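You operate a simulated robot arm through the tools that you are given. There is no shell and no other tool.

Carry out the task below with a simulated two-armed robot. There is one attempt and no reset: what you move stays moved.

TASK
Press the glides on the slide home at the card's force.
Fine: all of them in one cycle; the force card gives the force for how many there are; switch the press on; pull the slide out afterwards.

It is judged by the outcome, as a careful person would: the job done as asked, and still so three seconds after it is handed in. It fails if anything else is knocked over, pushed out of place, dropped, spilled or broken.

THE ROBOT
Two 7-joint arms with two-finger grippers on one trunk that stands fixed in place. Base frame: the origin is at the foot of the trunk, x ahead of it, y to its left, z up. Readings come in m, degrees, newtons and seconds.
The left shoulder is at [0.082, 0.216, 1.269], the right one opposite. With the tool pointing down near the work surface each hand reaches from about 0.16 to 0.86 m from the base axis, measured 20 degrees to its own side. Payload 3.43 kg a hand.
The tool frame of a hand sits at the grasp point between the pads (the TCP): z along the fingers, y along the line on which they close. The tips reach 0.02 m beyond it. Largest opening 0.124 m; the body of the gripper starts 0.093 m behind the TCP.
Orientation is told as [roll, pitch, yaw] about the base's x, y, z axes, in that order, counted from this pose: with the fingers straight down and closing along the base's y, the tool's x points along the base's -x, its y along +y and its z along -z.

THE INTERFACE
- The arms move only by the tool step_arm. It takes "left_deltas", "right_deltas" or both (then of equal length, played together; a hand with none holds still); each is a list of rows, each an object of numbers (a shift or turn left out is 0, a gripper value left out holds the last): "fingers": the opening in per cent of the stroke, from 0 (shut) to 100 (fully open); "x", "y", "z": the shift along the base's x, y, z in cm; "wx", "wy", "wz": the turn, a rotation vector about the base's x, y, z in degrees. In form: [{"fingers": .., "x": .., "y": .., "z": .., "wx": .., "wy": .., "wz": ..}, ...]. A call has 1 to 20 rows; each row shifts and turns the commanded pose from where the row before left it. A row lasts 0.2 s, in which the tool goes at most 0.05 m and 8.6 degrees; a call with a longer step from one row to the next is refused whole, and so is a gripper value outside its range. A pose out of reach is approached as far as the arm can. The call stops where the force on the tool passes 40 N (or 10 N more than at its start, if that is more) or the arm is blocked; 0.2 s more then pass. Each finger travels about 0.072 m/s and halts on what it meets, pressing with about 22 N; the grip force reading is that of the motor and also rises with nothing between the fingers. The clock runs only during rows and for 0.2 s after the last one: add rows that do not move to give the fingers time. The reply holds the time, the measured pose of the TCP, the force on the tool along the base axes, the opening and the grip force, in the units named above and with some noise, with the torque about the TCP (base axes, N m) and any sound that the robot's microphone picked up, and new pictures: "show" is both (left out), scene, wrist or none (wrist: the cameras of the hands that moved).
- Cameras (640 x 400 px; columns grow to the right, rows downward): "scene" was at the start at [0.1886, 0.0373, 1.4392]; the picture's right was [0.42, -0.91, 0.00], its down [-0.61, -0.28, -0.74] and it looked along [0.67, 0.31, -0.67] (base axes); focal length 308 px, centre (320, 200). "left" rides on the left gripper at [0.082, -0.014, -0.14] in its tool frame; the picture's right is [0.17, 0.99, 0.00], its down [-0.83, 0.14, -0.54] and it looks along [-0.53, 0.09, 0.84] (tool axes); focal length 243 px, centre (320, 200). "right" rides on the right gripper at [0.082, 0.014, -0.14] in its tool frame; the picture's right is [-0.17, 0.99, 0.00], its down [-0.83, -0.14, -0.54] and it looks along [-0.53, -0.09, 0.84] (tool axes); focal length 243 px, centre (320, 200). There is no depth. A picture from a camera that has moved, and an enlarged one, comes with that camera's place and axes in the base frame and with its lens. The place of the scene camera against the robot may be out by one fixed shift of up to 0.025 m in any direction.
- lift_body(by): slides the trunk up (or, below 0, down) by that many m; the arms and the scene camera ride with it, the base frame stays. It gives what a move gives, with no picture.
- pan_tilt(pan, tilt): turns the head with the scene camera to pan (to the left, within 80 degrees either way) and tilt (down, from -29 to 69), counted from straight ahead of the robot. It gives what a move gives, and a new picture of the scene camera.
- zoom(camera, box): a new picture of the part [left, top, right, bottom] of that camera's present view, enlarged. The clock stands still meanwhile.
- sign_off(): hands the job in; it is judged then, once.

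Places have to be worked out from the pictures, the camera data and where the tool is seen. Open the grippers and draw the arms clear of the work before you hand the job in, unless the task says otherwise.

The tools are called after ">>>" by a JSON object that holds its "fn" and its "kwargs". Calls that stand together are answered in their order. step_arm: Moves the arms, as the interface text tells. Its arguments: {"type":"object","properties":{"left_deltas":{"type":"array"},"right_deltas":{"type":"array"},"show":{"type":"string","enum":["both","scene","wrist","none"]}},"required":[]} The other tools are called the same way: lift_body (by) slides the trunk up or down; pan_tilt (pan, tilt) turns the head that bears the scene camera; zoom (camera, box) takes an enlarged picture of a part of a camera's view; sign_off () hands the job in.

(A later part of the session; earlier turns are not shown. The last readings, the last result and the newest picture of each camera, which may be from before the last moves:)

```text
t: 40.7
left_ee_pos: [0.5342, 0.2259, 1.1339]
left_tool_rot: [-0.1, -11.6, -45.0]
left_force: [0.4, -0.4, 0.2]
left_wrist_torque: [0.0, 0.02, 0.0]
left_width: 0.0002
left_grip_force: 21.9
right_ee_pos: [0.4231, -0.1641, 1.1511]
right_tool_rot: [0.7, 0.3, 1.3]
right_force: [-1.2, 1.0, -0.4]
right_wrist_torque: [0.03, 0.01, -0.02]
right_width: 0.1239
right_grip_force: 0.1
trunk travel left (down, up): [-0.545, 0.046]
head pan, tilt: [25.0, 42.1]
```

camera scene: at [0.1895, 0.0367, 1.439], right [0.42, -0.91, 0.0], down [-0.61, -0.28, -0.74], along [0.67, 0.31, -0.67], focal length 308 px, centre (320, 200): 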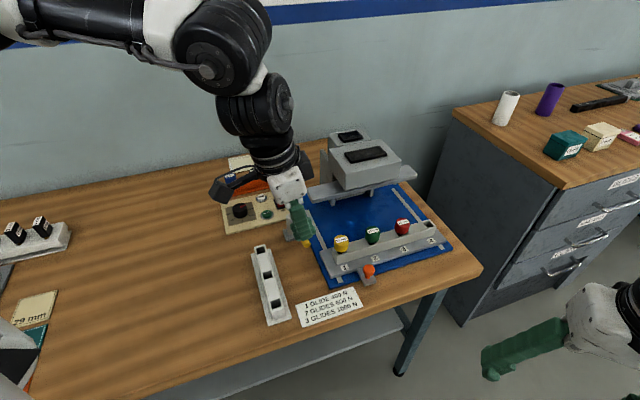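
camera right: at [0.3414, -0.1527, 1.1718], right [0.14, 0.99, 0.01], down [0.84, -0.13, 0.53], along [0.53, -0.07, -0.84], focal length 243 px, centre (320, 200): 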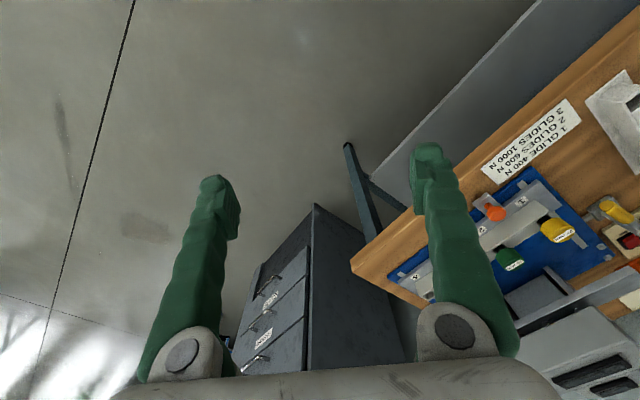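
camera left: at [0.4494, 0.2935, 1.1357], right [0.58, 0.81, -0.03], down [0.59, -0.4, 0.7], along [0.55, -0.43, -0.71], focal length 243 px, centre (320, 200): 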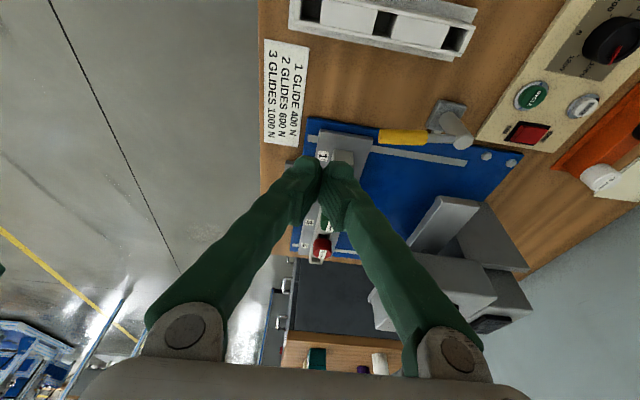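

The trunk is up. I'll lower the left hand to about 1.0 m and then step it inward toward the knob's front.

>>> {"fn": "step_arm", "kwargs": {"left_deltas": [{"z": -3}, {"z": -3}, {"z": -3}, {"z": -3}, {"y": -2, "x": 0.8}, {"y": -2, "x": 0.8}, {"y": -2, "x": 0.8}, {"y": -2, "x": 0.8}, {}], "show": "scene"}}

```text
t: 42.7
left_ee_pos: [0.5426, 0.1912, 1.0337]
left_tool_rot: [-0.1, -12.1, -45.1]
left_force: [0.8, 0.1, 0.1]
left_wrist_torque: [0.01, -0.02, -0.04]
left_width: 0.0001
left_grip_force: 22.1
left hand out of reach, approached as far as the arm can: row 6, 7, 8
right_ee_pos: [0.4228, -0.1637, 1.1541]
right_tool_rot: [0.5, 0.1, 1.4]
right_force: [0.6, -0.2, 1.5]
right_wrist_torque: [-0.04, -0.02, 0.0]
right_width: 0.1241
right_grip_force: 0.1
trunk travel left (down, up): [-0.545, 0.046]
head pan, tilt: [25.0, 42.1]
camera scene: at [0.1233, 0.0376, 1.5777], right [0.42, -0.91, 0.0], down [-0.61, -0.28, -0.74], along [0.67, 0.31, -0.67], focal length 308 px, centre (320, 200)
```

scene: 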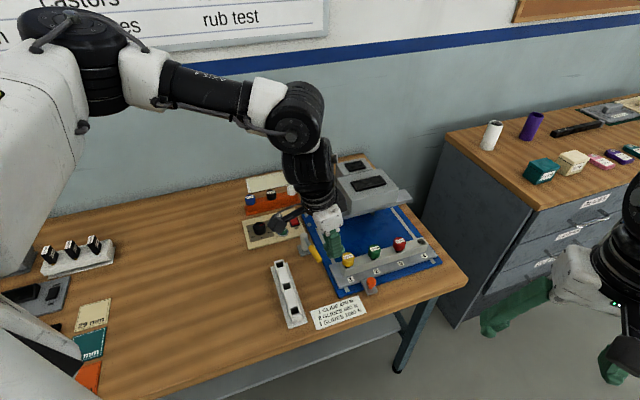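

Still stalled near the left shoulder line. I'll send the left hand back out to the left and try the right arm inward with yaw 0, as in its starting posture, with the trunk raised.

>>> {"fn": "step_arm", "kwargs": {"left_deltas": [{"y": 3.2, "z": 1}, {"y": 3.2, "z": 1}, {"y": 3.2, "z": 1}, {"y": 3.2}, {"y": 3.2}, {"y": 3.2}, {"y": 3.2}, {"y": 3.2}, {"y": 3.2}, {"y": 3.2}], "right_deltas": [{"y": 2, "x": 1}, {"y": 2, "x": 1}, {"y": 2, "x": 1}, {"y": 2, "x": 1}, {"y": 2, "x": 1}, {"y": 2, "x": 1}, {"y": 2, "x": 1}, {"y": 2, "x": 1}, {"y": 2, "x": 1}, {"y": 2, "x": 1}], "show": "scene"}}

```text
t: 45.1
left_ee_pos: [0.5428, 0.5123, 1.063]
left_tool_rot: [-0.1, -11.9, -45.1]
left_force: [-1.0, -0.5, -0.2]
left_wrist_torque: [-0.01, -0.01, -0.03]
left_width: 0.0003
left_grip_force: 22.1
right_ee_pos: [0.5551, 0.0075, 1.1843]
right_tool_rot: [5.4, -0.2, -4.1]
right_force: [0.2, -0.1, 0.0]
right_wrist_torque: [-0.02, -0.01, -0.05]
right_width: 0.1242
right_grip_force: 0.0
trunk travel left (down, up): [-0.545, 0.046]
head pan, tilt: [25.0, 42.1]
stopped in row 10 (right hand): the arm was blocked; the commanded pose is now the measured one
camera scene: at [0.1237, 0.0372, 1.5777], right [0.42, -0.91, 0.0], down [-0.61, -0.28, -0.74], along [0.67, 0.31, -0.67], focal length 308 px, centre (320, 200)
```

scene: 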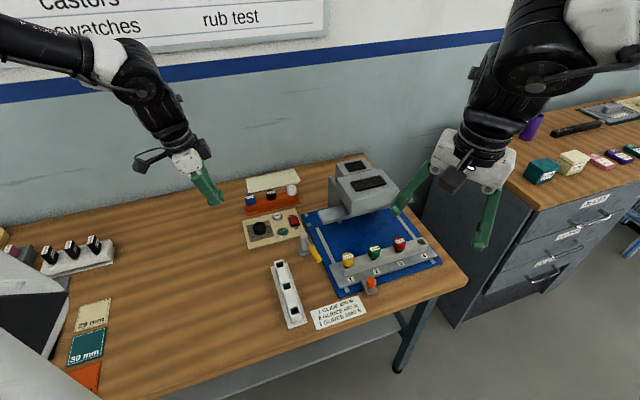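

Both arms seem unable to swing the upper arm past straight ahead, so inward reach must come from the forearm; for the left hand that favours a yaw near −90°. I'll pull the right hand back, remove the left tilt, turn it to −90° and test inward motion.

>>> {"fn": "step_arm", "kwargs": {"left_deltas": [{"wx": 4.2, "wy": 4.2, "y": -2}, {"wx": 4.2, "wy": 4.2, "y": -2}, {"wz": -7.5, "y": -2}, {"wz": -7.5, "y": -2}, {"wz": -7.5, "y": -2}, {"wz": -7.5, "y": -2}, {"wz": -7.5, "y": -2}, {"wz": -7.5, "y": -2, "z": -1}, {"y": -3, "z": -1}, {"y": -3, "z": -1}, {"y": -3}, {"y": -3}, {"y": -3}, {"y": -3}], "right_deltas": [{"y": -4}, {"y": -4}, {"y": -4}, {"y": -4}, {"y": -4}, {"y": -4, "wx": -5.4}, {"wz": 4.1}, {"x": -3}, {"x": -3}, {}, {}, {}, {}, {}], "show": "scene"}}

```text
t: 48.1
left_ee_pos: [0.5046, 0.2366, 1.0531]
left_tool_rot: [-0.1, -0.1, -90.0]
left_force: [0.3, -0.5, 0.4]
left_wrist_torque: [0.01, 0.01, 0.01]
left_width: 0.0
left_grip_force: 21.6
left hand out of reach, approached as far as the arm can: row 12, 13, 14
right_ee_pos: [0.4322, -0.1508, 1.1841]
right_tool_rot: [-0.2, -0.6, 0.2]
right_force: [-0.1, -0.3, -0.9]
right_wrist_torque: [-0.03, -0.01, 0.03]
right_width: 0.1241
right_grip_force: 0.0
right hand out of reach, approached as far as the arm can: row 4, 5, 6, 7
trunk travel left (down, up): [-0.545, 0.046]
head pan, tilt: [25.0, 42.1]
camera scene: at [0.1234, 0.0369, 1.5778], right [0.42, -0.91, 0.0], down [-0.61, -0.28, -0.74], along [0.67, 0.31, -0.67], focal length 308 px, centre (320, 200)
```

scene: 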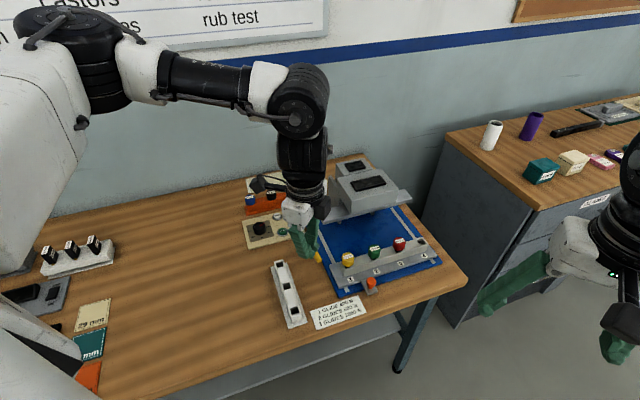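

The left arm always ends with its elbow right above the hand. I'll bring the hand close to the body so the elbow has to go outward, then lower the trunk back and try crossing inward from there.

>>> {"fn": "step_arm", "kwargs": {"left_deltas": [{"z": 3, "y": 1}, {"x": -2.6, "y": 1, "z": 2.5, "wz": 7.5}, {"x": -2.6, "y": 1, "z": 2.5, "wz": 7.5}, {"x": -2.6, "y": 1, "z": 2.5, "wz": 7.5}, {"x": -2.6, "y": 1, "z": 2.5, "wz": 7.5}, {"x": -2.6, "y": 1, "z": 2, "wz": 7.5}, {"x": -2.6, "wz": 7.5}, {}], "show": "scene"}}

```text
t: 49.9
left_ee_pos: [0.3493, 0.2963, 1.2005]
left_tool_rot: [-0.1, 0.0, -45.0]
left_force: [0.1, -0.6, -0.3]
left_wrist_torque: [0.02, 0.01, -0.01]
left_width: 0.0001
left_grip_force: 22.3
right_ee_pos: [0.4318, -0.1493, 1.1844]
right_tool_rot: [-0.3, -0.6, 0.2]
right_force: [0.2, 0.2, 0.8]
right_wrist_torque: [0.0, 0.02, 0.0]
right_width: 0.124
right_grip_force: 0.0
trunk travel left (down, up): [-0.545, 0.046]
head pan, tilt: [25.0, 42.1]
camera scene: at [0.124, 0.0373, 1.5776], right [0.42, -0.91, 0.0], down [-0.61, -0.28, -0.74], along [0.67, 0.31, -0.67], focal length 308 px, centre (320, 200)
```

scene: 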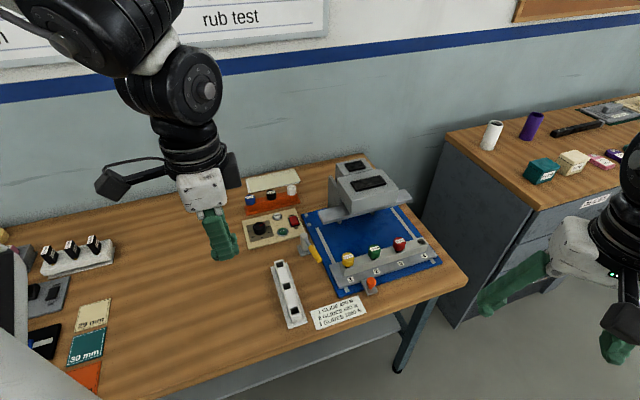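

The hand reached (0.35, 0.30, 1.20) near the body. Now I'll step inward from here and see how far it goes.

>>> {"fn": "step_arm", "kwargs": {"left_deltas": [{"y": -3, "z": -1}, {"y": -3, "z": -1}, {"y": -3, "z": -1}, {"y": -3, "z": -1}, {"y": -3}, {"y": -3}, {}], "show": "scene"}}

```text
t: 51.5
left_ee_pos: [0.349, 0.1963, 1.1682]
left_tool_rot: [-0.2, 0.0, -45.1]
left_force: [-0.1, 0.2, -0.1]
left_wrist_torque: [-0.02, 0.02, 0.03]
left_width: 0.0001
left_grip_force: 22.1
left hand out of reach, approached as far as the arm can: row 4, 5, 6
right_ee_pos: [0.4314, -0.1511, 1.1835]
right_tool_rot: [-0.2, -0.6, 0.2]
right_force: [-0.2, -0.6, -0.2]
right_wrist_torque: [0.01, -0.02, 0.02]
right_width: 0.1241
right_grip_force: 0.0
trunk travel left (down, up): [-0.545, 0.046]
head pan, tilt: [25.0, 42.1]
camera scene: at [0.1238, 0.037, 1.5777], right [0.42, -0.91, 0.0], down [-0.61, -0.28, -0.74], along [0.67, 0.31, -0.67], focal length 308 px, centre (320, 200)
```

scene: 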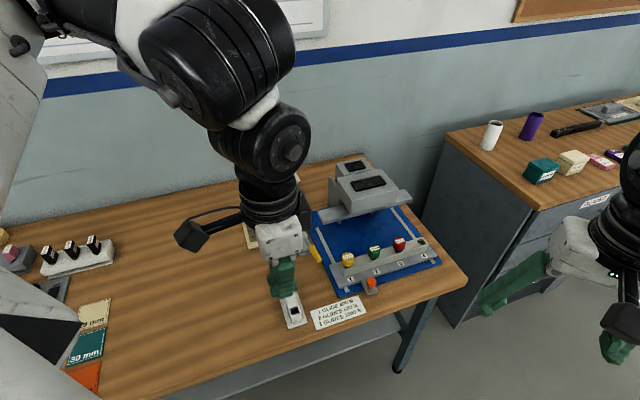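

The inward stop is always y ≈ 0.2 with the tool vertical, so I'll let the tool tilt with fingertips pointing inward. First I'll lower the trunk back to its original height.

>>> {"fn": "step_arm", "kwargs": {"left_deltas": [{"x": 3, "y": 1, "z": 1}, {"x": 3, "y": 1, "z": 1}, {"x": 3, "y": 1, "z": 1}, {"x": 3}, {}], "show": "none"}}

>>> {"fn": "lift_body", "kwargs": {"by": -0.12}}

```text
t: 52.7
left_ee_pos: [0.4677, 0.2259, 1.1977]
left_tool_rot: [0.0, -0.1, -45.1]
left_force: [-0.6, -0.2, 0.3]
left_wrist_torque: [0.03, -0.06, -0.04]
left_width: 0.0
left_grip_force: 22.1
right_ee_pos: [0.4303, -0.1498, 1.1837]
right_tool_rot: [-0.2, -0.6, 0.2]
right_force: [-0.9, 0.0, -0.2]
right_wrist_torque: [-0.02, 0.0, -0.01]
right_width: 0.124
right_grip_force: 0.0
trunk travel left (down, up): [-0.545, 0.046]
head pan, tilt: [25.0, 42.1]
```

```text
t: 54.2
left_ee_pos: [0.4682, 0.2236, 1.0782]
left_tool_rot: [0.0, -0.1, -45.2]
left_force: [-0.4, -0.4, 0.3]
left_wrist_torque: [0.01, -0.03, -0.02]
left_width: 0.0
left_grip_force: 21.7
right_ee_pos: [0.4303, -0.1511, 1.0642]
right_tool_rot: [-0.1, -0.6, 0.2]
right_force: [-0.6, -0.7, -0.9]
right_wrist_torque: [0.01, -0.01, 0.04]
right_width: 0.1241
right_grip_force: 0.0
trunk travel left (down, up): [-0.425, 0.166]
head pan, tilt: [25.0, 42.1]
```

Now tilt the fingertips inward by about 20° (turn about −x) while stepping inward.

>>> {"fn": "step_arm", "kwargs": {"left_deltas": [{"wx": -6.7, "y": -1.5, "x": 1.5}, {"wx": -6.7, "y": -1.5, "x": 1.5}, {"wx": -6.7, "y": -1.5, "x": 1.5}, {"y": -2, "x": 1.5}, {"y": -2, "x": 1.5}, {"y": -2, "x": 1.5}, {}], "show": "scene"}}

```text
t: 55.8
left_ee_pos: [0.5544, 0.1242, 1.0776]
left_tool_rot: [-14.5, -14.1, -43.3]
left_force: [-0.9, 1.0, -0.6]
left_wrist_torque: [-0.01, -0.03, 0.02]
left_width: 0.0
left_grip_force: 22.2
left hand out of reach, approached as far as the arm can: row 6
right_ee_pos: [0.4289, -0.1512, 1.0631]
right_tool_rot: [0.0, -0.7, 0.2]
right_force: [-0.3, -0.7, 0.0]
right_wrist_torque: [-0.01, -0.03, -0.05]
right_width: 0.1242
right_grip_force: 0.0
trunk travel left (down, up): [-0.425, 0.166]
head pan, tilt: [25.0, 42.1]
camera scene: at [0.187, 0.0364, 1.4395], right [0.42, -0.91, 0.0], down [-0.61, -0.28, -0.74], along [0.67, 0.31, -0.67], focal length 308 px, centre (320, 200)
```

scene: 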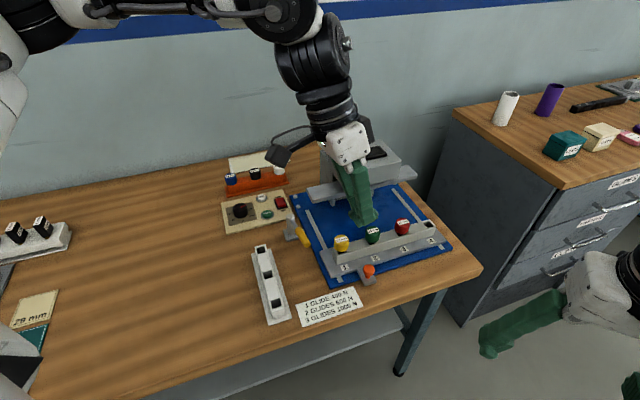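

That works: tilted inward the left hand now reaches (0.554, 0.124). I'll switch the tilt so the fingers lean along the slide's cross direction (keeping the closing axis level along the travel), and move on to in front of the knob at z ≈ 1.0.

>>> {"fn": "step_arm", "kwargs": {"left_deltas": [{"wy": -6.6, "wz": 1.2}, {"wy": -6.6, "wz": 1.2, "x": 1}, {"wy": -6.6, "wz": 1.1, "x": 1}, {"x": 1.2, "y": -2, "z": -1}, {"x": 1.0, "y": -2, "z": -2}, {"z": -3}, {}], "show": "both"}}

```text
t: 57.4
left_ee_pos: [0.5905, 0.0984, 1.0306]
left_tool_rot: [0.2, -28.5, -45.1]
left_force: [0.7, -0.2, 0.6]
left_wrist_torque: [-0.01, 0.02, -0.05]
left_width: 0.0001
left_grip_force: 21.4
left hand out of reach, approached as far as the arm can: row 5
right_ee_pos: [0.4303, -0.1498, 1.0624]
right_tool_rot: [-0.2, -0.6, 0.3]
right_force: [0.5, 0.7, 0.1]
right_wrist_torque: [-0.02, -0.02, 0.04]
right_width: 0.124
right_grip_force: 0.0
trunk travel left (down, up): [-0.425, 0.166]
head pan, tilt: [25.0, 42.1]
camera scene: at [0.1895, 0.0374, 1.439], right [0.42, -0.91, 0.0], down [-0.61, -0.28, -0.74], along [0.67, 0.31, -0.67], focal length 308 px, centre (320, 200)
camera left: at [0.4845, 0.1881, 1.1139], right [0.6, 0.8, -0.08], down [0.43, -0.24, 0.87], along [0.68, -0.55, -0.49], focal length 243 px, centre (320, 200)
```

scene: 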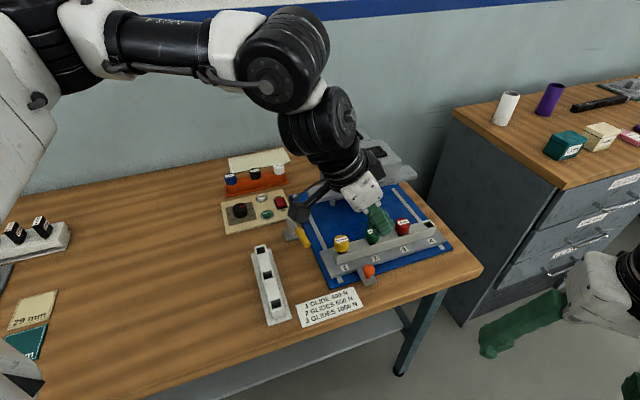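
left: 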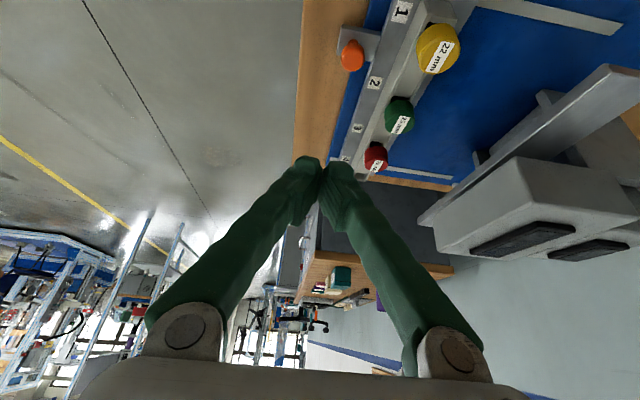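

Orientation is now [0, −28.5, −45] at (0.590, 0.098, 1.03), just in front of the knob's line. I'll descend to z ≈ 0.88 and look.

>>> {"fn": "step_arm", "kwargs": {"left_deltas": [{"z": -3}, {"z": -3, "y": -0.4}, {"z": -3, "y": -0.5, "x": 0.2}, {"z": -3, "y": -0.5, "x": 0.1}, {"z": -3}, {}], "show": "both"}}

>>> {"fn": "zoom", "kwargs": {"camera": "left", "box": [240, 60, 440, 220]}}

>>> {"fn": "zoom", "kwargs": {"camera": "scene", "box": [290, 180, 450, 300]}}

```text
t: 58.8
left_ee_pos: [0.5845, 0.1042, 0.8977]
left_tool_rot: [0.2, -28.5, -45.1]
left_force: [-0.3, 0.2, -0.3]
left_wrist_torque: [0.02, -0.01, -0.02]
left_width: 0.0
left_grip_force: 21.4
left hand out of reach, approached as far as the arm can: row 2, 3, 4
right_ee_pos: [0.4293, -0.151, 1.0639]
right_tool_rot: [-0.2, -0.6, 0.2]
right_force: [0.6, 0.5, -0.3]
right_wrist_torque: [0.01, -0.01, 0.02]
right_width: 0.1241
right_grip_force: 0.0
trunk travel left (down, up): [-0.425, 0.166]
head pan, tilt: [25.0, 42.1]
camera scene: at [0.1883, 0.0374, 1.4392], right [0.42, -0.91, 0.0], down [-0.61, -0.28, -0.74], along [0.67, 0.31, -0.67], focal length 308 px, centre (320, 200)
camera left: at [0.4784, 0.1927, 0.9818], right [0.59, 0.8, -0.08], down [0.43, -0.24, 0.87], along [0.68, -0.55, -0.49], focal length 243 px, centre (320, 200)
```

scene: 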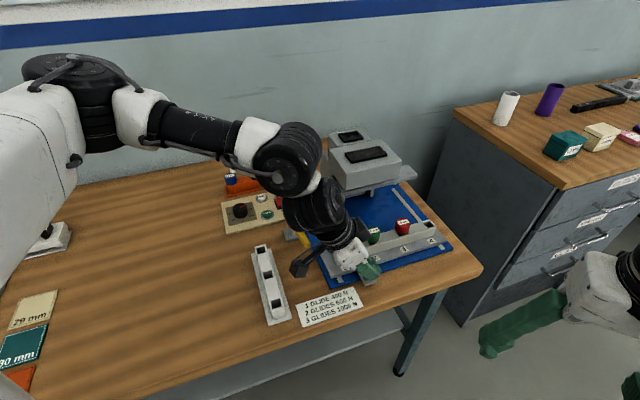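
left: 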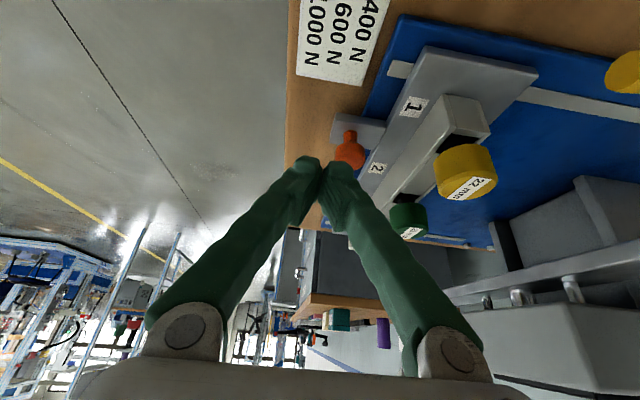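

```text
2.50 times, centred on (340, 140) of left
camera zoom: at [0.4784, 0.1927, 0.9818], right [0.59, 0.8, -0.08], down [0.43, -0.24, 0.87], along [0.68, -0.55, -0.49], focal length 606 px, centre (270, 350)
```

zoom: 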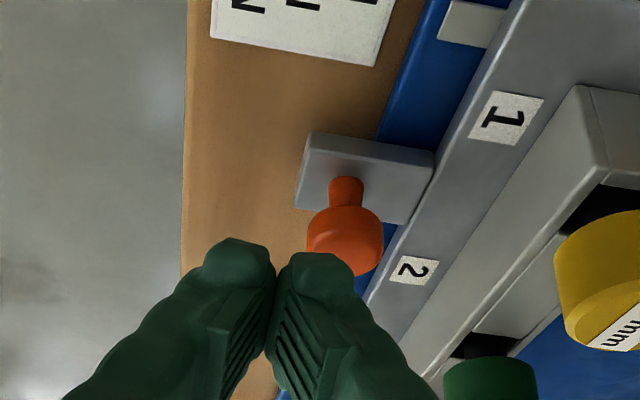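

```text
3.33 times, centred on (370, 240) of scene
camera zoom: at [0.1883, 0.0374, 1.4392], right [0.42, -0.91, 0.0], down [-0.61, -0.28, -0.74], along [0.67, 0.31, -0.67], focal length 1027 px, centre (153, 67)
```

zoom: 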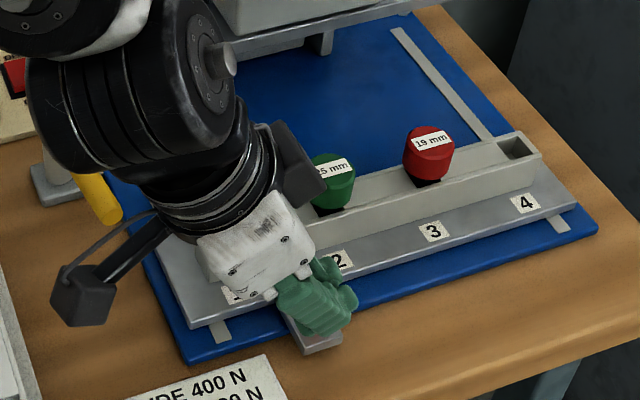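

I'm at p ≈ 0.487, n ≈ 0.340, and the knob is at n ≈ 0.37, so I need 2 cm more along the slide. I'll lower slightly and try that shift with a bit more tilt.

>>> {"fn": "step_arm", "kwargs": {"left_deltas": [{"z": -1}, {"wx": -2.1, "wy": -2.1, "x": -0.4, "y": -0.4}, {"x": 0.7, "y": -0.7}, {"x": 0.7, "y": -0.7}, {}], "show": "none"}}

```text
t: 60.0
left_ee_pos: [0.5943, 0.0892, 0.8891]
left_tool_rot: [0.1, -31.4, -45.0]
left_force: [0.1, 0.8, -0.3]
left_wrist_torque: [-0.06, 0.03, -0.01]
left_width: 0.0
left_grip_force: 22.1
left hand out of reach, approached as far as the arm can: row 4
right_ee_pos: [0.4304, -0.1498, 1.0623]
right_tool_rot: [-0.2, -0.6, 0.2]
right_force: [0.1, 0.0, -0.1]
right_wrist_torque: [0.02, -0.02, 0.01]
right_width: 0.1241
right_grip_force: 0.0
trunk travel left (down, up): [-0.425, 0.166]
head pan, tilt: [25.0, 42.1]
```

Now at p ≈ 0.483, n ≈ 0.357 with the tip in line with the knob. I'll descend to z ≈ 0.845, in front of the knob, and check.

>>> {"fn": "step_arm", "kwargs": {"left_deltas": [{"z": -1.5}, {"z": -1.5}, {"z": -1.4}, {}], "show": "both"}}

>>> {"fn": "zoom", "kwargs": {"camera": "left", "box": [220, 60, 460, 240]}}

>>> {"fn": "zoom", "kwargs": {"camera": "scene", "box": [290, 190, 450, 310]}}

```text
t: 61.0
left_ee_pos: [0.5926, 0.093, 0.8748]
left_tool_rot: [0.1, -31.5, -45.1]
left_force: [0.2, 0.6, -0.6]
left_wrist_torque: [0.03, -0.02, 0.01]
left_width: 0.0
left_grip_force: 21.9
left hand out of reach, approached as far as the arm can: row 1, 2, 3
right_ee_pos: [0.4297, -0.1506, 1.0634]
right_tool_rot: [-0.2, -0.7, 0.3]
right_force: [-1.0, -0.2, 0.5]
right_wrist_torque: [0.0, 0.02, -0.03]
right_width: 0.1241
right_grip_force: 0.0
trunk travel left (down, up): [-0.425, 0.166]
head pan, tilt: [25.0, 42.1]
camera scene: at [0.1885, 0.0373, 1.4392], right [0.42, -0.91, 0.0], down [-0.61, -0.28, -0.74], along [0.67, 0.31, -0.67], focal length 308 px, centre (320, 200)
camera left: at [0.4833, 0.184, 0.9519], right [0.6, 0.8, -0.08], down [0.4, -0.2, 0.89], along [0.69, -0.57, -0.44], focal length 243 px, centre (320, 200)
```

scene: 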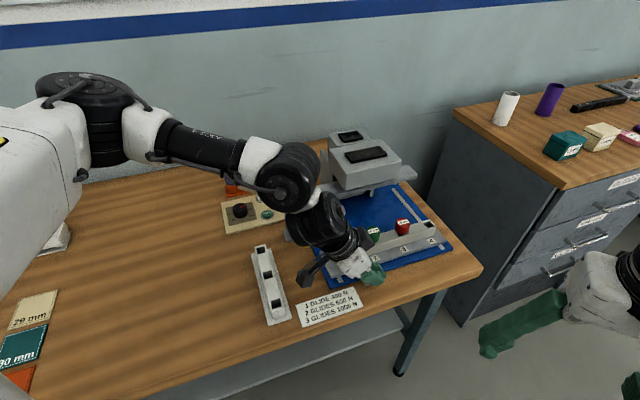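
left: 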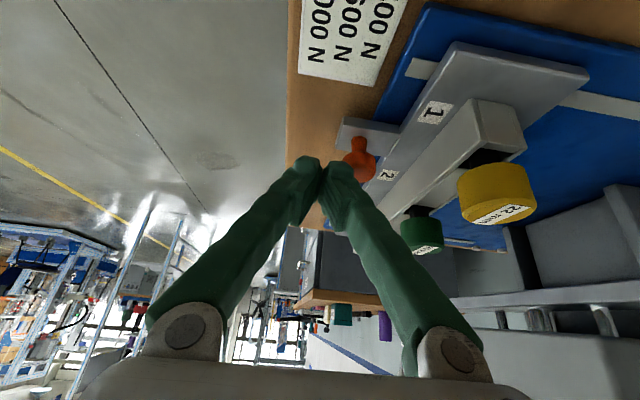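

```text
2.22 times, centred on (340, 150) of left
camera zoom: at [0.4833, 0.184, 0.9519], right [0.6, 0.8, -0.08], down [0.4, -0.2, 0.89], along [0.69, -0.57, -0.44], focal length 539 px, centre (276, 311)
```

zoom: 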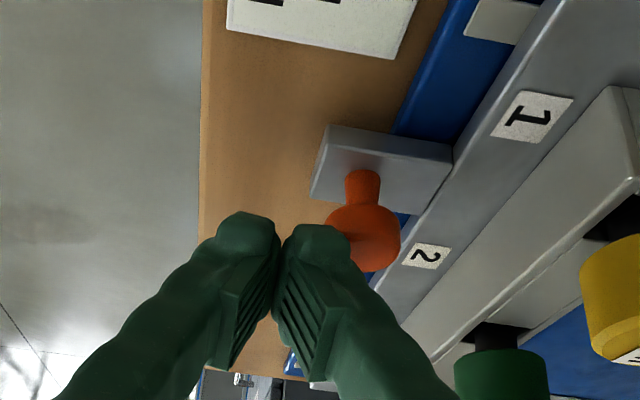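

```text
3.33 times, centred on (370, 250) of scene
camera zoom: at [0.1885, 0.0373, 1.4392], right [0.42, -0.91, 0.0], down [-0.61, -0.28, -0.74], along [0.67, 0.31, -0.67], focal length 1027 px, centre (153, 33)
```

zoom: 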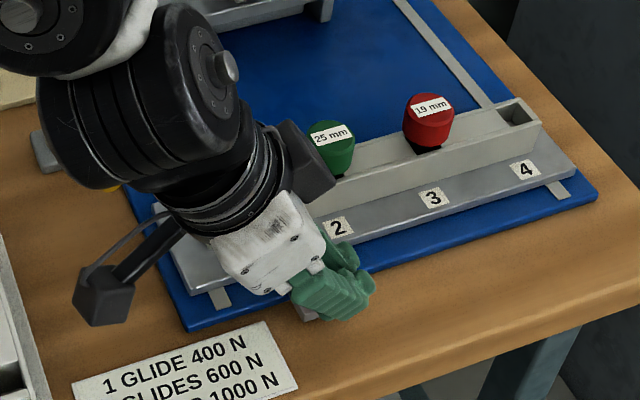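

The tip is still ~1 cm above the knob and the arm won't go lower with this tilt. I'll add a few degrees more inward tilt and try descending again.

>>> {"fn": "step_arm", "kwargs": {"left_deltas": [{"wx": -3, "wy": -2}, {"wx": -2, "wy": -1.5}, {"z": -1.2}, {"z": -1.2}, {"z": -0.8}, {}], "show": "none"}}

```text
t: 62.4
left_ee_pos: [0.5915, 0.0912, 0.8444]
left_tool_rot: [-1.0, -37.4, -44.3]
left_force: [-3.2, -1.5, 1.5]
left_wrist_torque: [0.04, -0.06, 0.01]
left_width: 0.0002
left_grip_force: 22.0
right_ee_pos: [0.4296, -0.1508, 1.0632]
right_tool_rot: [-0.2, -0.5, 0.2]
right_force: [0.4, -0.4, 0.7]
right_wrist_torque: [0.0, 0.0, 0.01]
right_width: 0.1237
right_grip_force: 0.0
trunk travel left (down, up): [-0.425, 0.166]
head pan, tilt: [25.0, 42.1]
```

The hand went down to z ≈ 0.844 and there is a light 3 N touch, probably the knob. Let me look.

>>> {"fn": "zoom", "kwargs": {"camera": "left", "box": [220, 80, 460, 260]}}

>>> {"fn": "zoom", "kwargs": {"camera": "scene", "box": [270, 190, 450, 310]}}

>>> {"fn": "zoom", "kwargs": {"camera": "right", "box": [400, 60, 640, 260]}}

```text
2.22 times, centred on (340, 170) of left
camera zoom: at [0.4783, 0.1894, 0.9047], right [0.6, 0.79, -0.12], down [0.34, -0.13, 0.93], along [0.72, -0.6, -0.35], focal length 539 px, centre (276, 267)
```

zoom: 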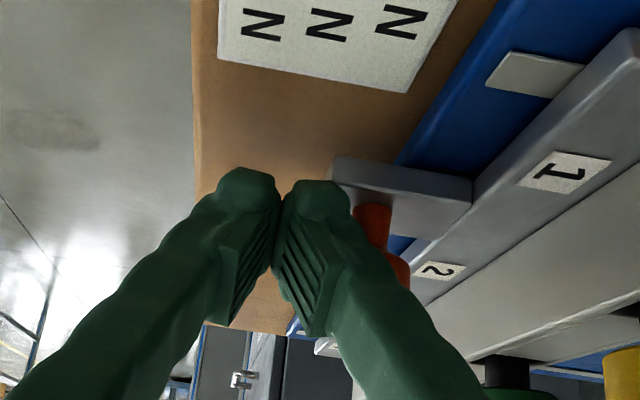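

```text
3.33 times, centred on (360, 250) of scene
camera zoom: at [0.1882, 0.0372, 1.4392], right [0.42, -0.91, 0.0], down [-0.61, -0.28, -0.74], along [0.67, 0.31, -0.67], focal length 1027 px, centre (187, 33)
```

zoom: 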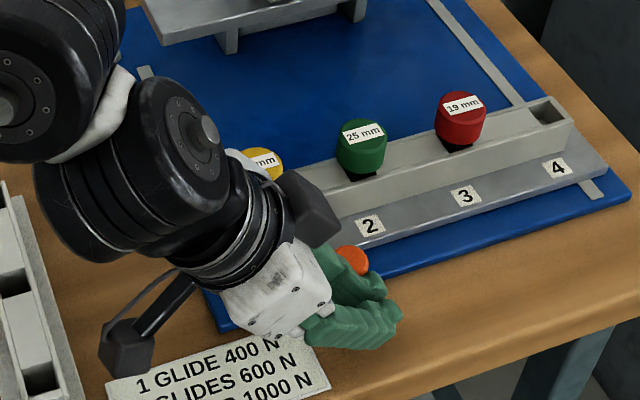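

```text
2.00 times, centred on (520, 160) of right
camera zoom: at [0.3463, -0.136, 1.2013], right [0.16, 0.99, 0.0], down [0.83, -0.13, 0.55], along [0.54, -0.09, -0.84], focal length 485 px, centre (-80, 280)
```

zoom: 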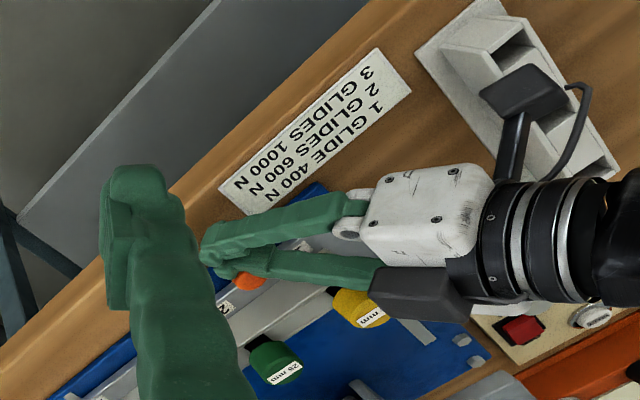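

The finger sits right behind the knob's front, touching lightly; the yellow glide is not touched. I'll push 3 cm along the travel direction and check that the slide moves cleanly.

>>> {"fn": "step_arm", "kwargs": {"left_deltas": [{"x": 0.5, "y": 0.5}, {"x": 0.6, "y": 0.6}, {"x": 0.6, "y": 0.6}, {"x": 0.5, "y": 0.5}, {}], "show": "both"}}

>>> {"fn": "zoom", "kwargs": {"camera": "scene", "box": [270, 190, 450, 310]}}

```text
t: 63.6
left_ee_pos: [0.6146, 0.114, 0.842]
left_tool_rot: [-1.2, -37.4, -44.4]
left_force: [-0.4, 0.1, -0.1]
left_wrist_torque: [0.0, 0.02, -0.04]
left_width: 0.0002
left_grip_force: 21.9
right_ee_pos: [0.4306, -0.151, 1.0632]
right_tool_rot: [-0.2, -0.7, 0.3]
right_force: [-0.1, -0.6, -0.2]
right_wrist_torque: [-0.01, -0.02, -0.02]
right_width: 0.1242
right_grip_force: 0.0
trunk travel left (down, up): [-0.425, 0.166]
head pan, tilt: [25.0, 42.1]
camera scene: at [0.1886, 0.0373, 1.4392], right [0.42, -0.91, 0.0], down [-0.61, -0.28, -0.74], along [0.67, 0.31, -0.67], focal length 308 px, centre (320, 200)
camera left: at [0.5012, 0.212, 0.9048], right [0.6, 0.79, -0.12], down [0.34, -0.13, 0.93], along [0.72, -0.6, -0.35], focal length 243 px, centre (320, 200)
```

scene: 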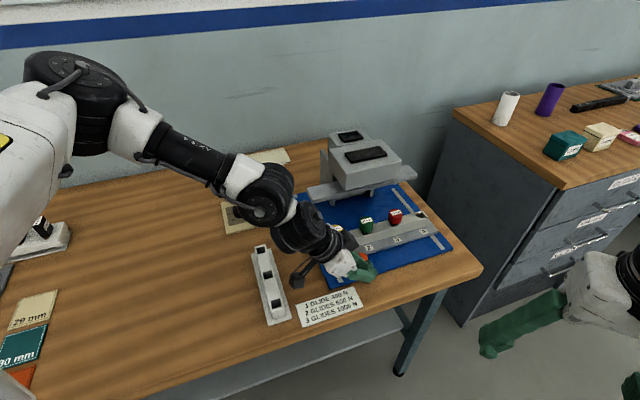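
left: 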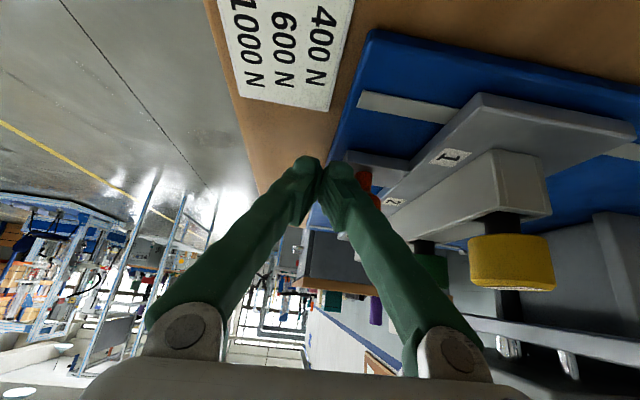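

```text
3.33 times, centred on (360, 250) of scene
camera zoom: at [0.1886, 0.0373, 1.4392], right [0.42, -0.91, 0.0], down [-0.61, -0.28, -0.74], along [0.67, 0.31, -0.67], focal length 1027 px, centre (187, 33)
```

zoom: 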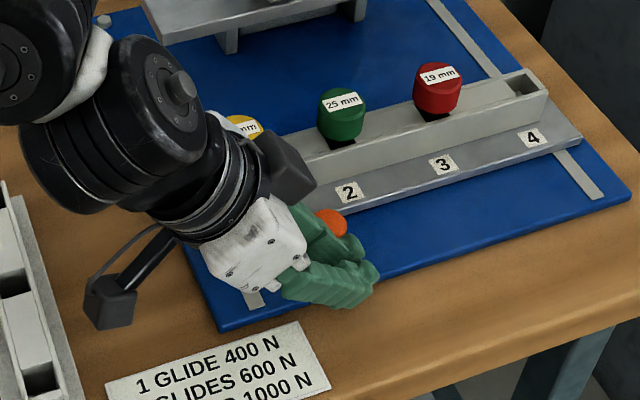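

The slide moves easily with almost no resistance. I'll continue pushing 6 cm while easing the tilt back so the camera stays clear of the yellow lever.

>>> {"fn": "step_arm", "kwargs": {"left_deltas": [{"x": 0.75, "y": 0.67, "wx": 1.4, "wy": 1.4}, {"x": 0.75, "y": 0.67, "wx": 1.4, "wy": 1.4}, {"x": 0.75, "y": 0.67, "wx": 1.4, "wy": 1.4}, {"x": 0.75, "y": 0.67, "wx": 1.4, "wy": 1.4}, {"x": 0.75, "y": 0.67, "wx": 1.4, "wy": 1.4}, {"x": 0.7, "y": 0.67, "wx": 1.4, "wy": 1.4}, {}], "show": "both"}}

>>> {"fn": "zoom", "kwargs": {"camera": "scene", "box": [270, 150, 450, 270]}}

```text
t: 65.2
left_ee_pos: [0.6521, 0.1486, 0.8428]
left_tool_rot: [-1.0, -27.5, -44.4]
left_force: [1.4, 0.3, 0.6]
left_wrist_torque: [0.02, 0.02, 0.0]
left_width: 0.0
left_grip_force: 21.9
left hand out of reach, approached as far as the arm can: row 6
right_ee_pos: [0.4306, -0.1504, 1.0631]
right_tool_rot: [-0.2, -0.6, 0.2]
right_force: [-0.8, -0.1, -0.2]
right_wrist_torque: [0.0, 0.0, -0.01]
right_width: 0.124
right_grip_force: 0.1
trunk travel left (down, up): [-0.425, 0.166]
head pan, tilt: [25.0, 42.1]
camera scene: at [0.1887, 0.0374, 1.4391], right [0.42, -0.91, 0.0], down [-0.61, -0.28, -0.74], along [0.67, 0.31, -0.67], focal length 308 px, centre (320, 200)
camera left: at [0.5474, 0.2366, 0.9295], right [0.59, 0.8, -0.09], down [0.45, -0.24, 0.86], along [0.67, -0.55, -0.5], focal length 243 px, centre (320, 200)
```

scene: 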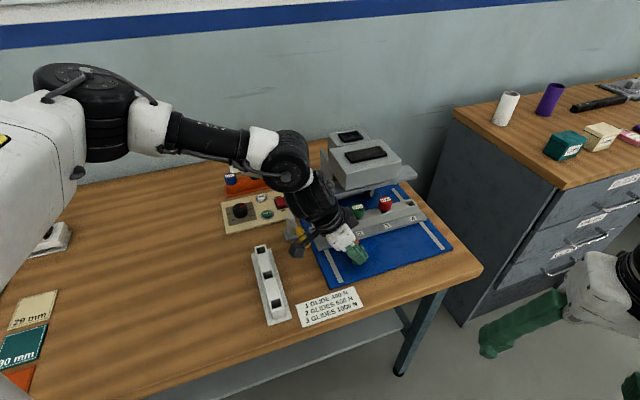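
left: 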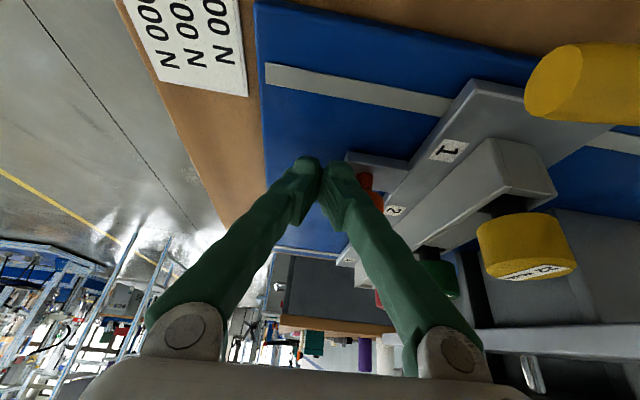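

```text
3.33 times, centred on (360, 210) of scene
camera zoom: at [0.1887, 0.0374, 1.4391], right [0.42, -0.91, 0.0], down [-0.61, -0.28, -0.74], along [0.67, 0.31, -0.67], focal length 1027 px, centre (187, 167)
```

zoom: 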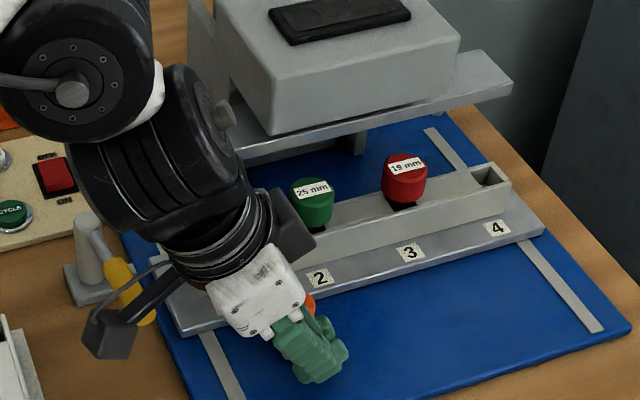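

The slide is about 8 cm in and all glides are standing. The camera mount will pass over the lever with roughly 2 cm spare, so I'll push another 2 cm and watch.

>>> {"fn": "step_arm", "kwargs": {"left_deltas": [{"x": 0.6, "y": 0.8}, {"x": 0.6, "y": 0.8}, {"wx": 1.4, "wy": 1.4}, {}], "show": "both"}}

>>> {"fn": "zoom", "kwargs": {"camera": "scene", "box": [270, 150, 450, 270]}}

>>> {"fn": "zoom", "kwargs": {"camera": "right", "box": [420, 80, 640, 280]}}

```text
t: 66.2
left_ee_pos: [0.664, 0.165, 0.8422]
left_tool_rot: [-1.0, -25.5, -44.6]
left_force: [0.1, 0.7, -0.3]
left_wrist_torque: [-0.03, -0.02, -0.01]
left_width: 0.0
left_grip_force: 22.1
right_ee_pos: [0.4301, -0.151, 1.0652]
right_tool_rot: [-0.2, -0.6, 0.2]
right_force: [0.4, -0.8, -0.2]
right_wrist_torque: [-0.01, -0.01, 0.01]
right_width: 0.1242
right_grip_force: 0.0
trunk travel left (down, up): [-0.425, 0.166]
head pan, tilt: [25.0, 42.1]
camera scene: at [0.1887, 0.0374, 1.4391], right [0.42, -0.91, 0.0], down [-0.61, -0.28, -0.74], along [0.67, 0.31, -0.67], focal length 308 px, centre (320, 200)
camera left: at [0.5617, 0.2505, 0.9344], right [0.59, 0.8, -0.09], down [0.47, -0.26, 0.84], along [0.65, -0.54, -0.53], focal length 243 px, centre (320, 200)
```

scene: 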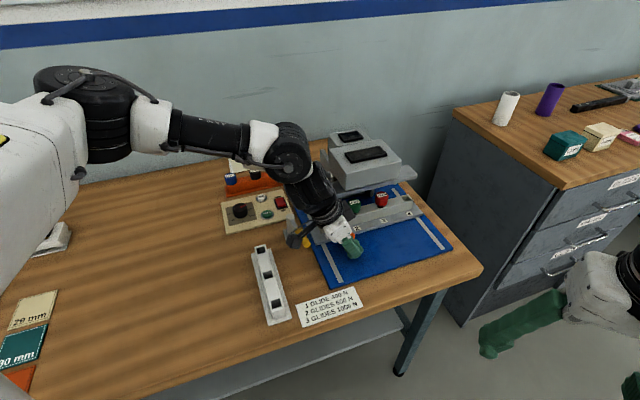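
left: 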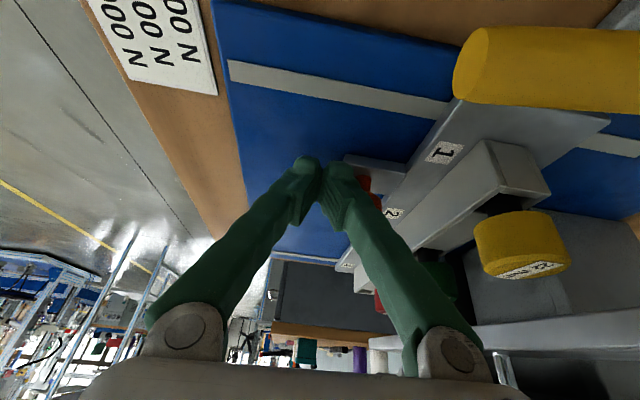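

```text
3.33 times, centred on (360, 210) of scene
camera zoom: at [0.1887, 0.0374, 1.4391], right [0.42, -0.91, 0.0], down [-0.61, -0.28, -0.74], along [0.67, 0.31, -0.67], focal length 1027 px, centre (187, 167)
```

zoom: 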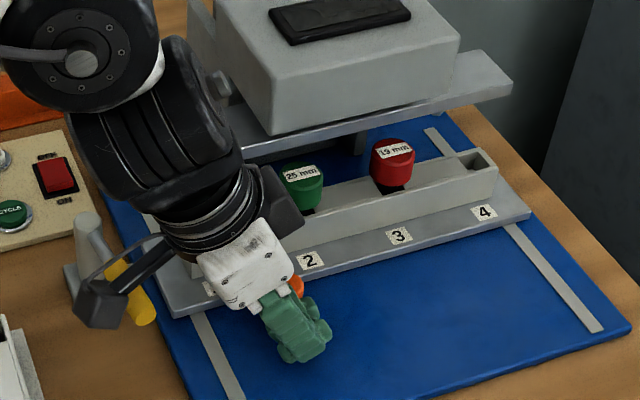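

```text
2.00 times, centred on (530, 180) of right
camera zoom: at [0.3468, -0.1358, 1.2012], right [0.16, 0.99, 0.0], down [0.83, -0.13, 0.55], along [0.54, -0.09, -0.84], focal length 485 px, centre (-100, 240)
```

zoom: 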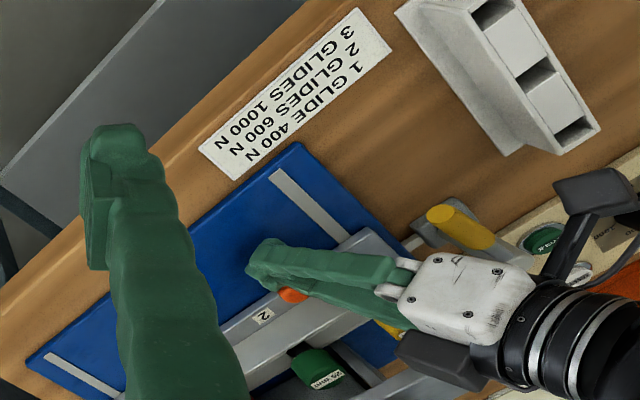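

Still clean: glides upright, nothing touched, lever just below the camera arm. I'll push 3 cm more.

>>> {"fn": "step_arm", "kwargs": {"left_deltas": [{"x": 0.7, "y": 0.7}, {"x": 0.7, "y": 0.7}, {"x": 0.7, "y": 0.7}, {}], "show": "both"}}

>>> {"fn": "zoom", "kwargs": {"camera": "scene", "box": [270, 140, 450, 260]}}

>>> {"fn": "zoom", "kwargs": {"camera": "left", "box": [340, 0, 640, 340]}}

```text
t: 67.2
left_ee_pos: [0.6826, 0.1887, 0.8431]
left_tool_rot: [-1.0, -23.5, -44.5]
left_force: [-0.4, 1.1, 0.0]
left_wrist_torque: [0.01, -0.02, 0.02]
left_width: 0.0001
left_grip_force: 21.9
left hand out of reach, approached as far as the arm can: row 1
right_ee_pos: [0.4303, -0.1491, 1.0635]
right_tool_rot: [-0.3, -0.6, 0.1]
right_force: [0.7, 0.8, 0.0]
right_wrist_torque: [0.01, -0.04, -0.01]
right_width: 0.124
right_grip_force: 0.1
trunk travel left (down, up): [-0.425, 0.166]
head pan, tilt: [25.0, 42.1]
camera scene: at [0.1886, 0.0373, 1.4392], right [0.42, -0.91, 0.0], down [-0.61, -0.28, -0.74], along [0.67, 0.31, -0.67], focal length 308 px, centre (320, 200)
camera left: at [0.5828, 0.2726, 0.9398], right [0.59, 0.81, -0.08], down [0.5, -0.28, 0.82], along [0.64, -0.52, -0.56], focal length 243 px, centre (320, 200)
```

scene: 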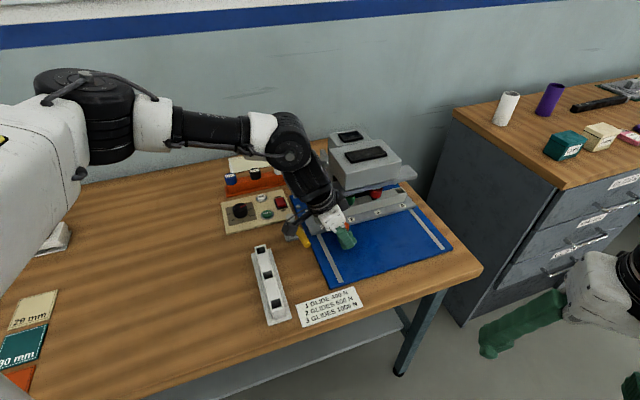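
left: 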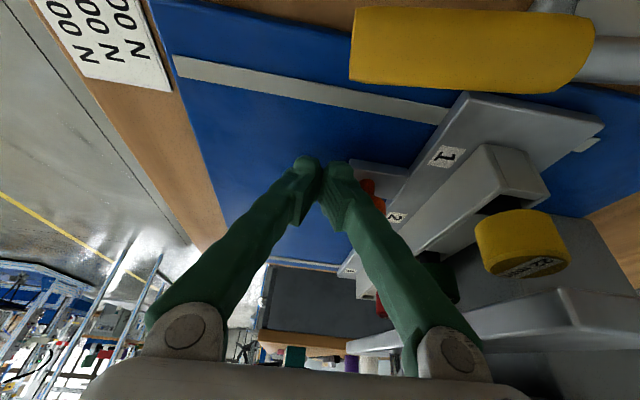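

```text
3.33 times, centred on (360, 200) of scene
camera zoom: at [0.1886, 0.0373, 1.4392], right [0.42, -0.91, 0.0], down [-0.61, -0.28, -0.74], along [0.67, 0.31, -0.67], focal length 1027 px, centre (187, 200)
```

zoom: 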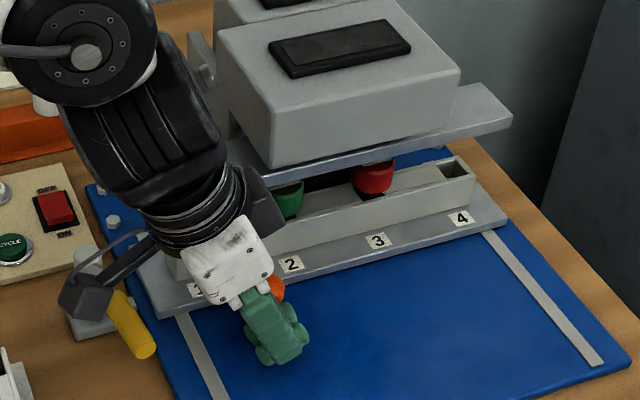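

```text
1.18 times, centred on (490, 170) of left
camera zoom: at [0.5828, 0.2726, 0.9398], right [0.59, 0.81, -0.08], down [0.5, -0.28, 0.82], along [0.64, -0.52, -0.56], focal length 285 px, centre (120, 235)
```

zoom: 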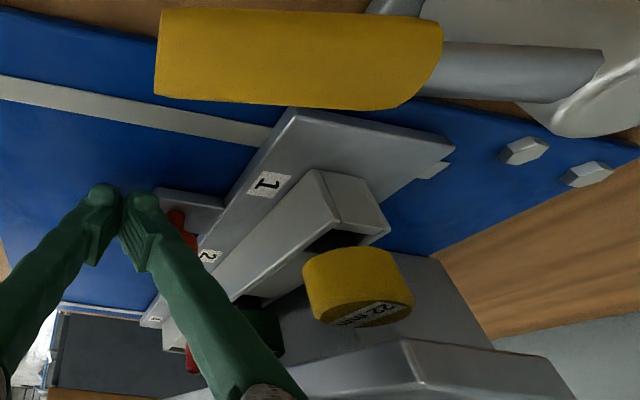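

The glides are just starting under the ram bar. I'll ease in the last stretch in half-centimetre steps, watching for the end stop.

>>> {"fn": "step_arm", "kwargs": {"left_deltas": [{"x": 0.35, "y": 0.35}, {"x": 0.35, "y": 0.35}, {"x": 0.35, "y": 0.35}, {}], "show": "both"}}

>>> {"fn": "zoom", "kwargs": {"camera": "scene", "box": [270, 140, 450, 260]}}

>>> {"fn": "zoom", "kwargs": {"camera": "left", "box": [340, 0, 640, 340]}}

```text
t: 68.2
left_ee_pos: [0.6868, 0.1923, 0.8441]
left_tool_rot: [-1.3, -23.4, -44.8]
left_force: [-28.2, -25.0, -5.8]
left_wrist_torque: [0.24, -0.13, -0.26]
left_width: 0.0
left_grip_force: 22.2
right_ee_pos: [0.4282, -0.153, 1.0628]
right_tool_rot: [-0.1, -0.8, 0.1]
right_force: [0.6, 0.0, 0.6]
right_wrist_torque: [0.01, -0.01, 0.03]
right_width: 0.1241
right_grip_force: 0.1
trunk travel left (down, up): [-0.425, 0.166]
head pan, tilt: [25.0, 42.1]
camera scene: at [0.1857, 0.0345, 1.4396], right [0.42, -0.91, 0.0], down [-0.61, -0.28, -0.74], along [0.67, 0.32, -0.67], focal length 308 px, centre (320, 200)
camera left: at [0.5885, 0.278, 0.9405], right [0.59, 0.8, -0.09], down [0.5, -0.28, 0.82], along [0.63, -0.53, -0.56], focal length 243 px, centre (320, 200)
```

scene: 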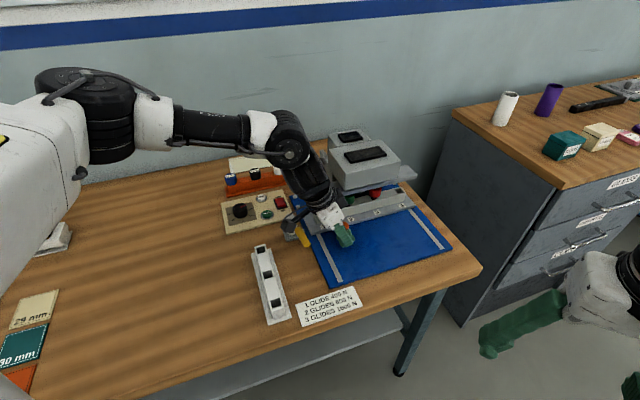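
left: 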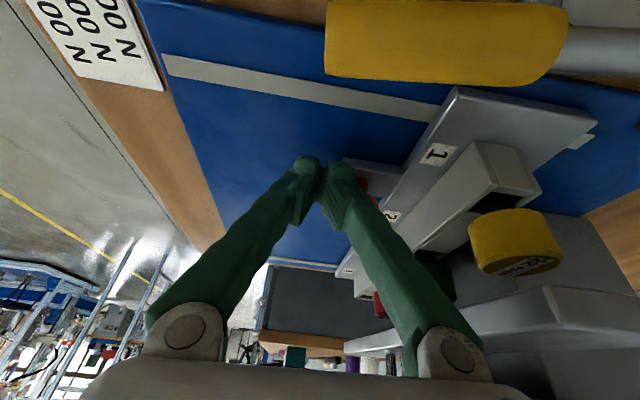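

```text
3.33 times, centred on (360, 200) of scene
camera zoom: at [0.1857, 0.0345, 1.4396], right [0.42, -0.91, 0.0], down [-0.61, -0.28, -0.74], along [0.67, 0.32, -0.67], focal length 1027 px, centre (187, 200)
```

zoom: 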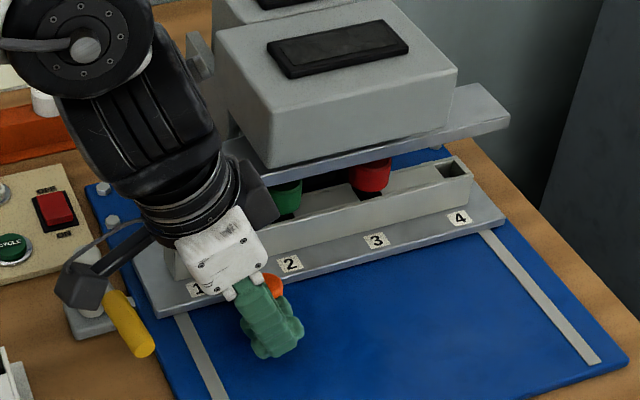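

```text
1.18 times, centred on (490, 170) of left
camera zoom: at [0.5885, 0.278, 0.9405], right [0.59, 0.8, -0.09], down [0.5, -0.28, 0.82], along [0.63, -0.53, -0.56], focal length 285 px, centre (120, 235)
```

zoom: 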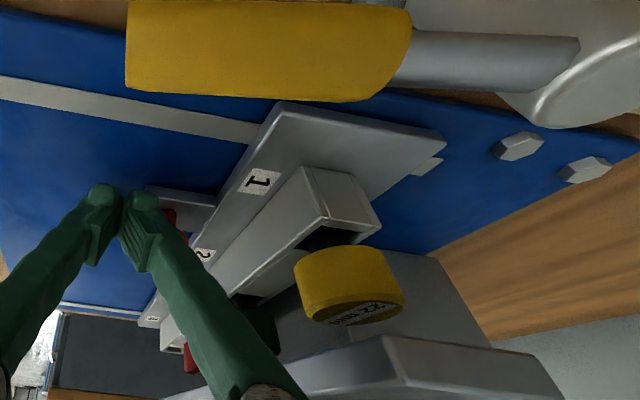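

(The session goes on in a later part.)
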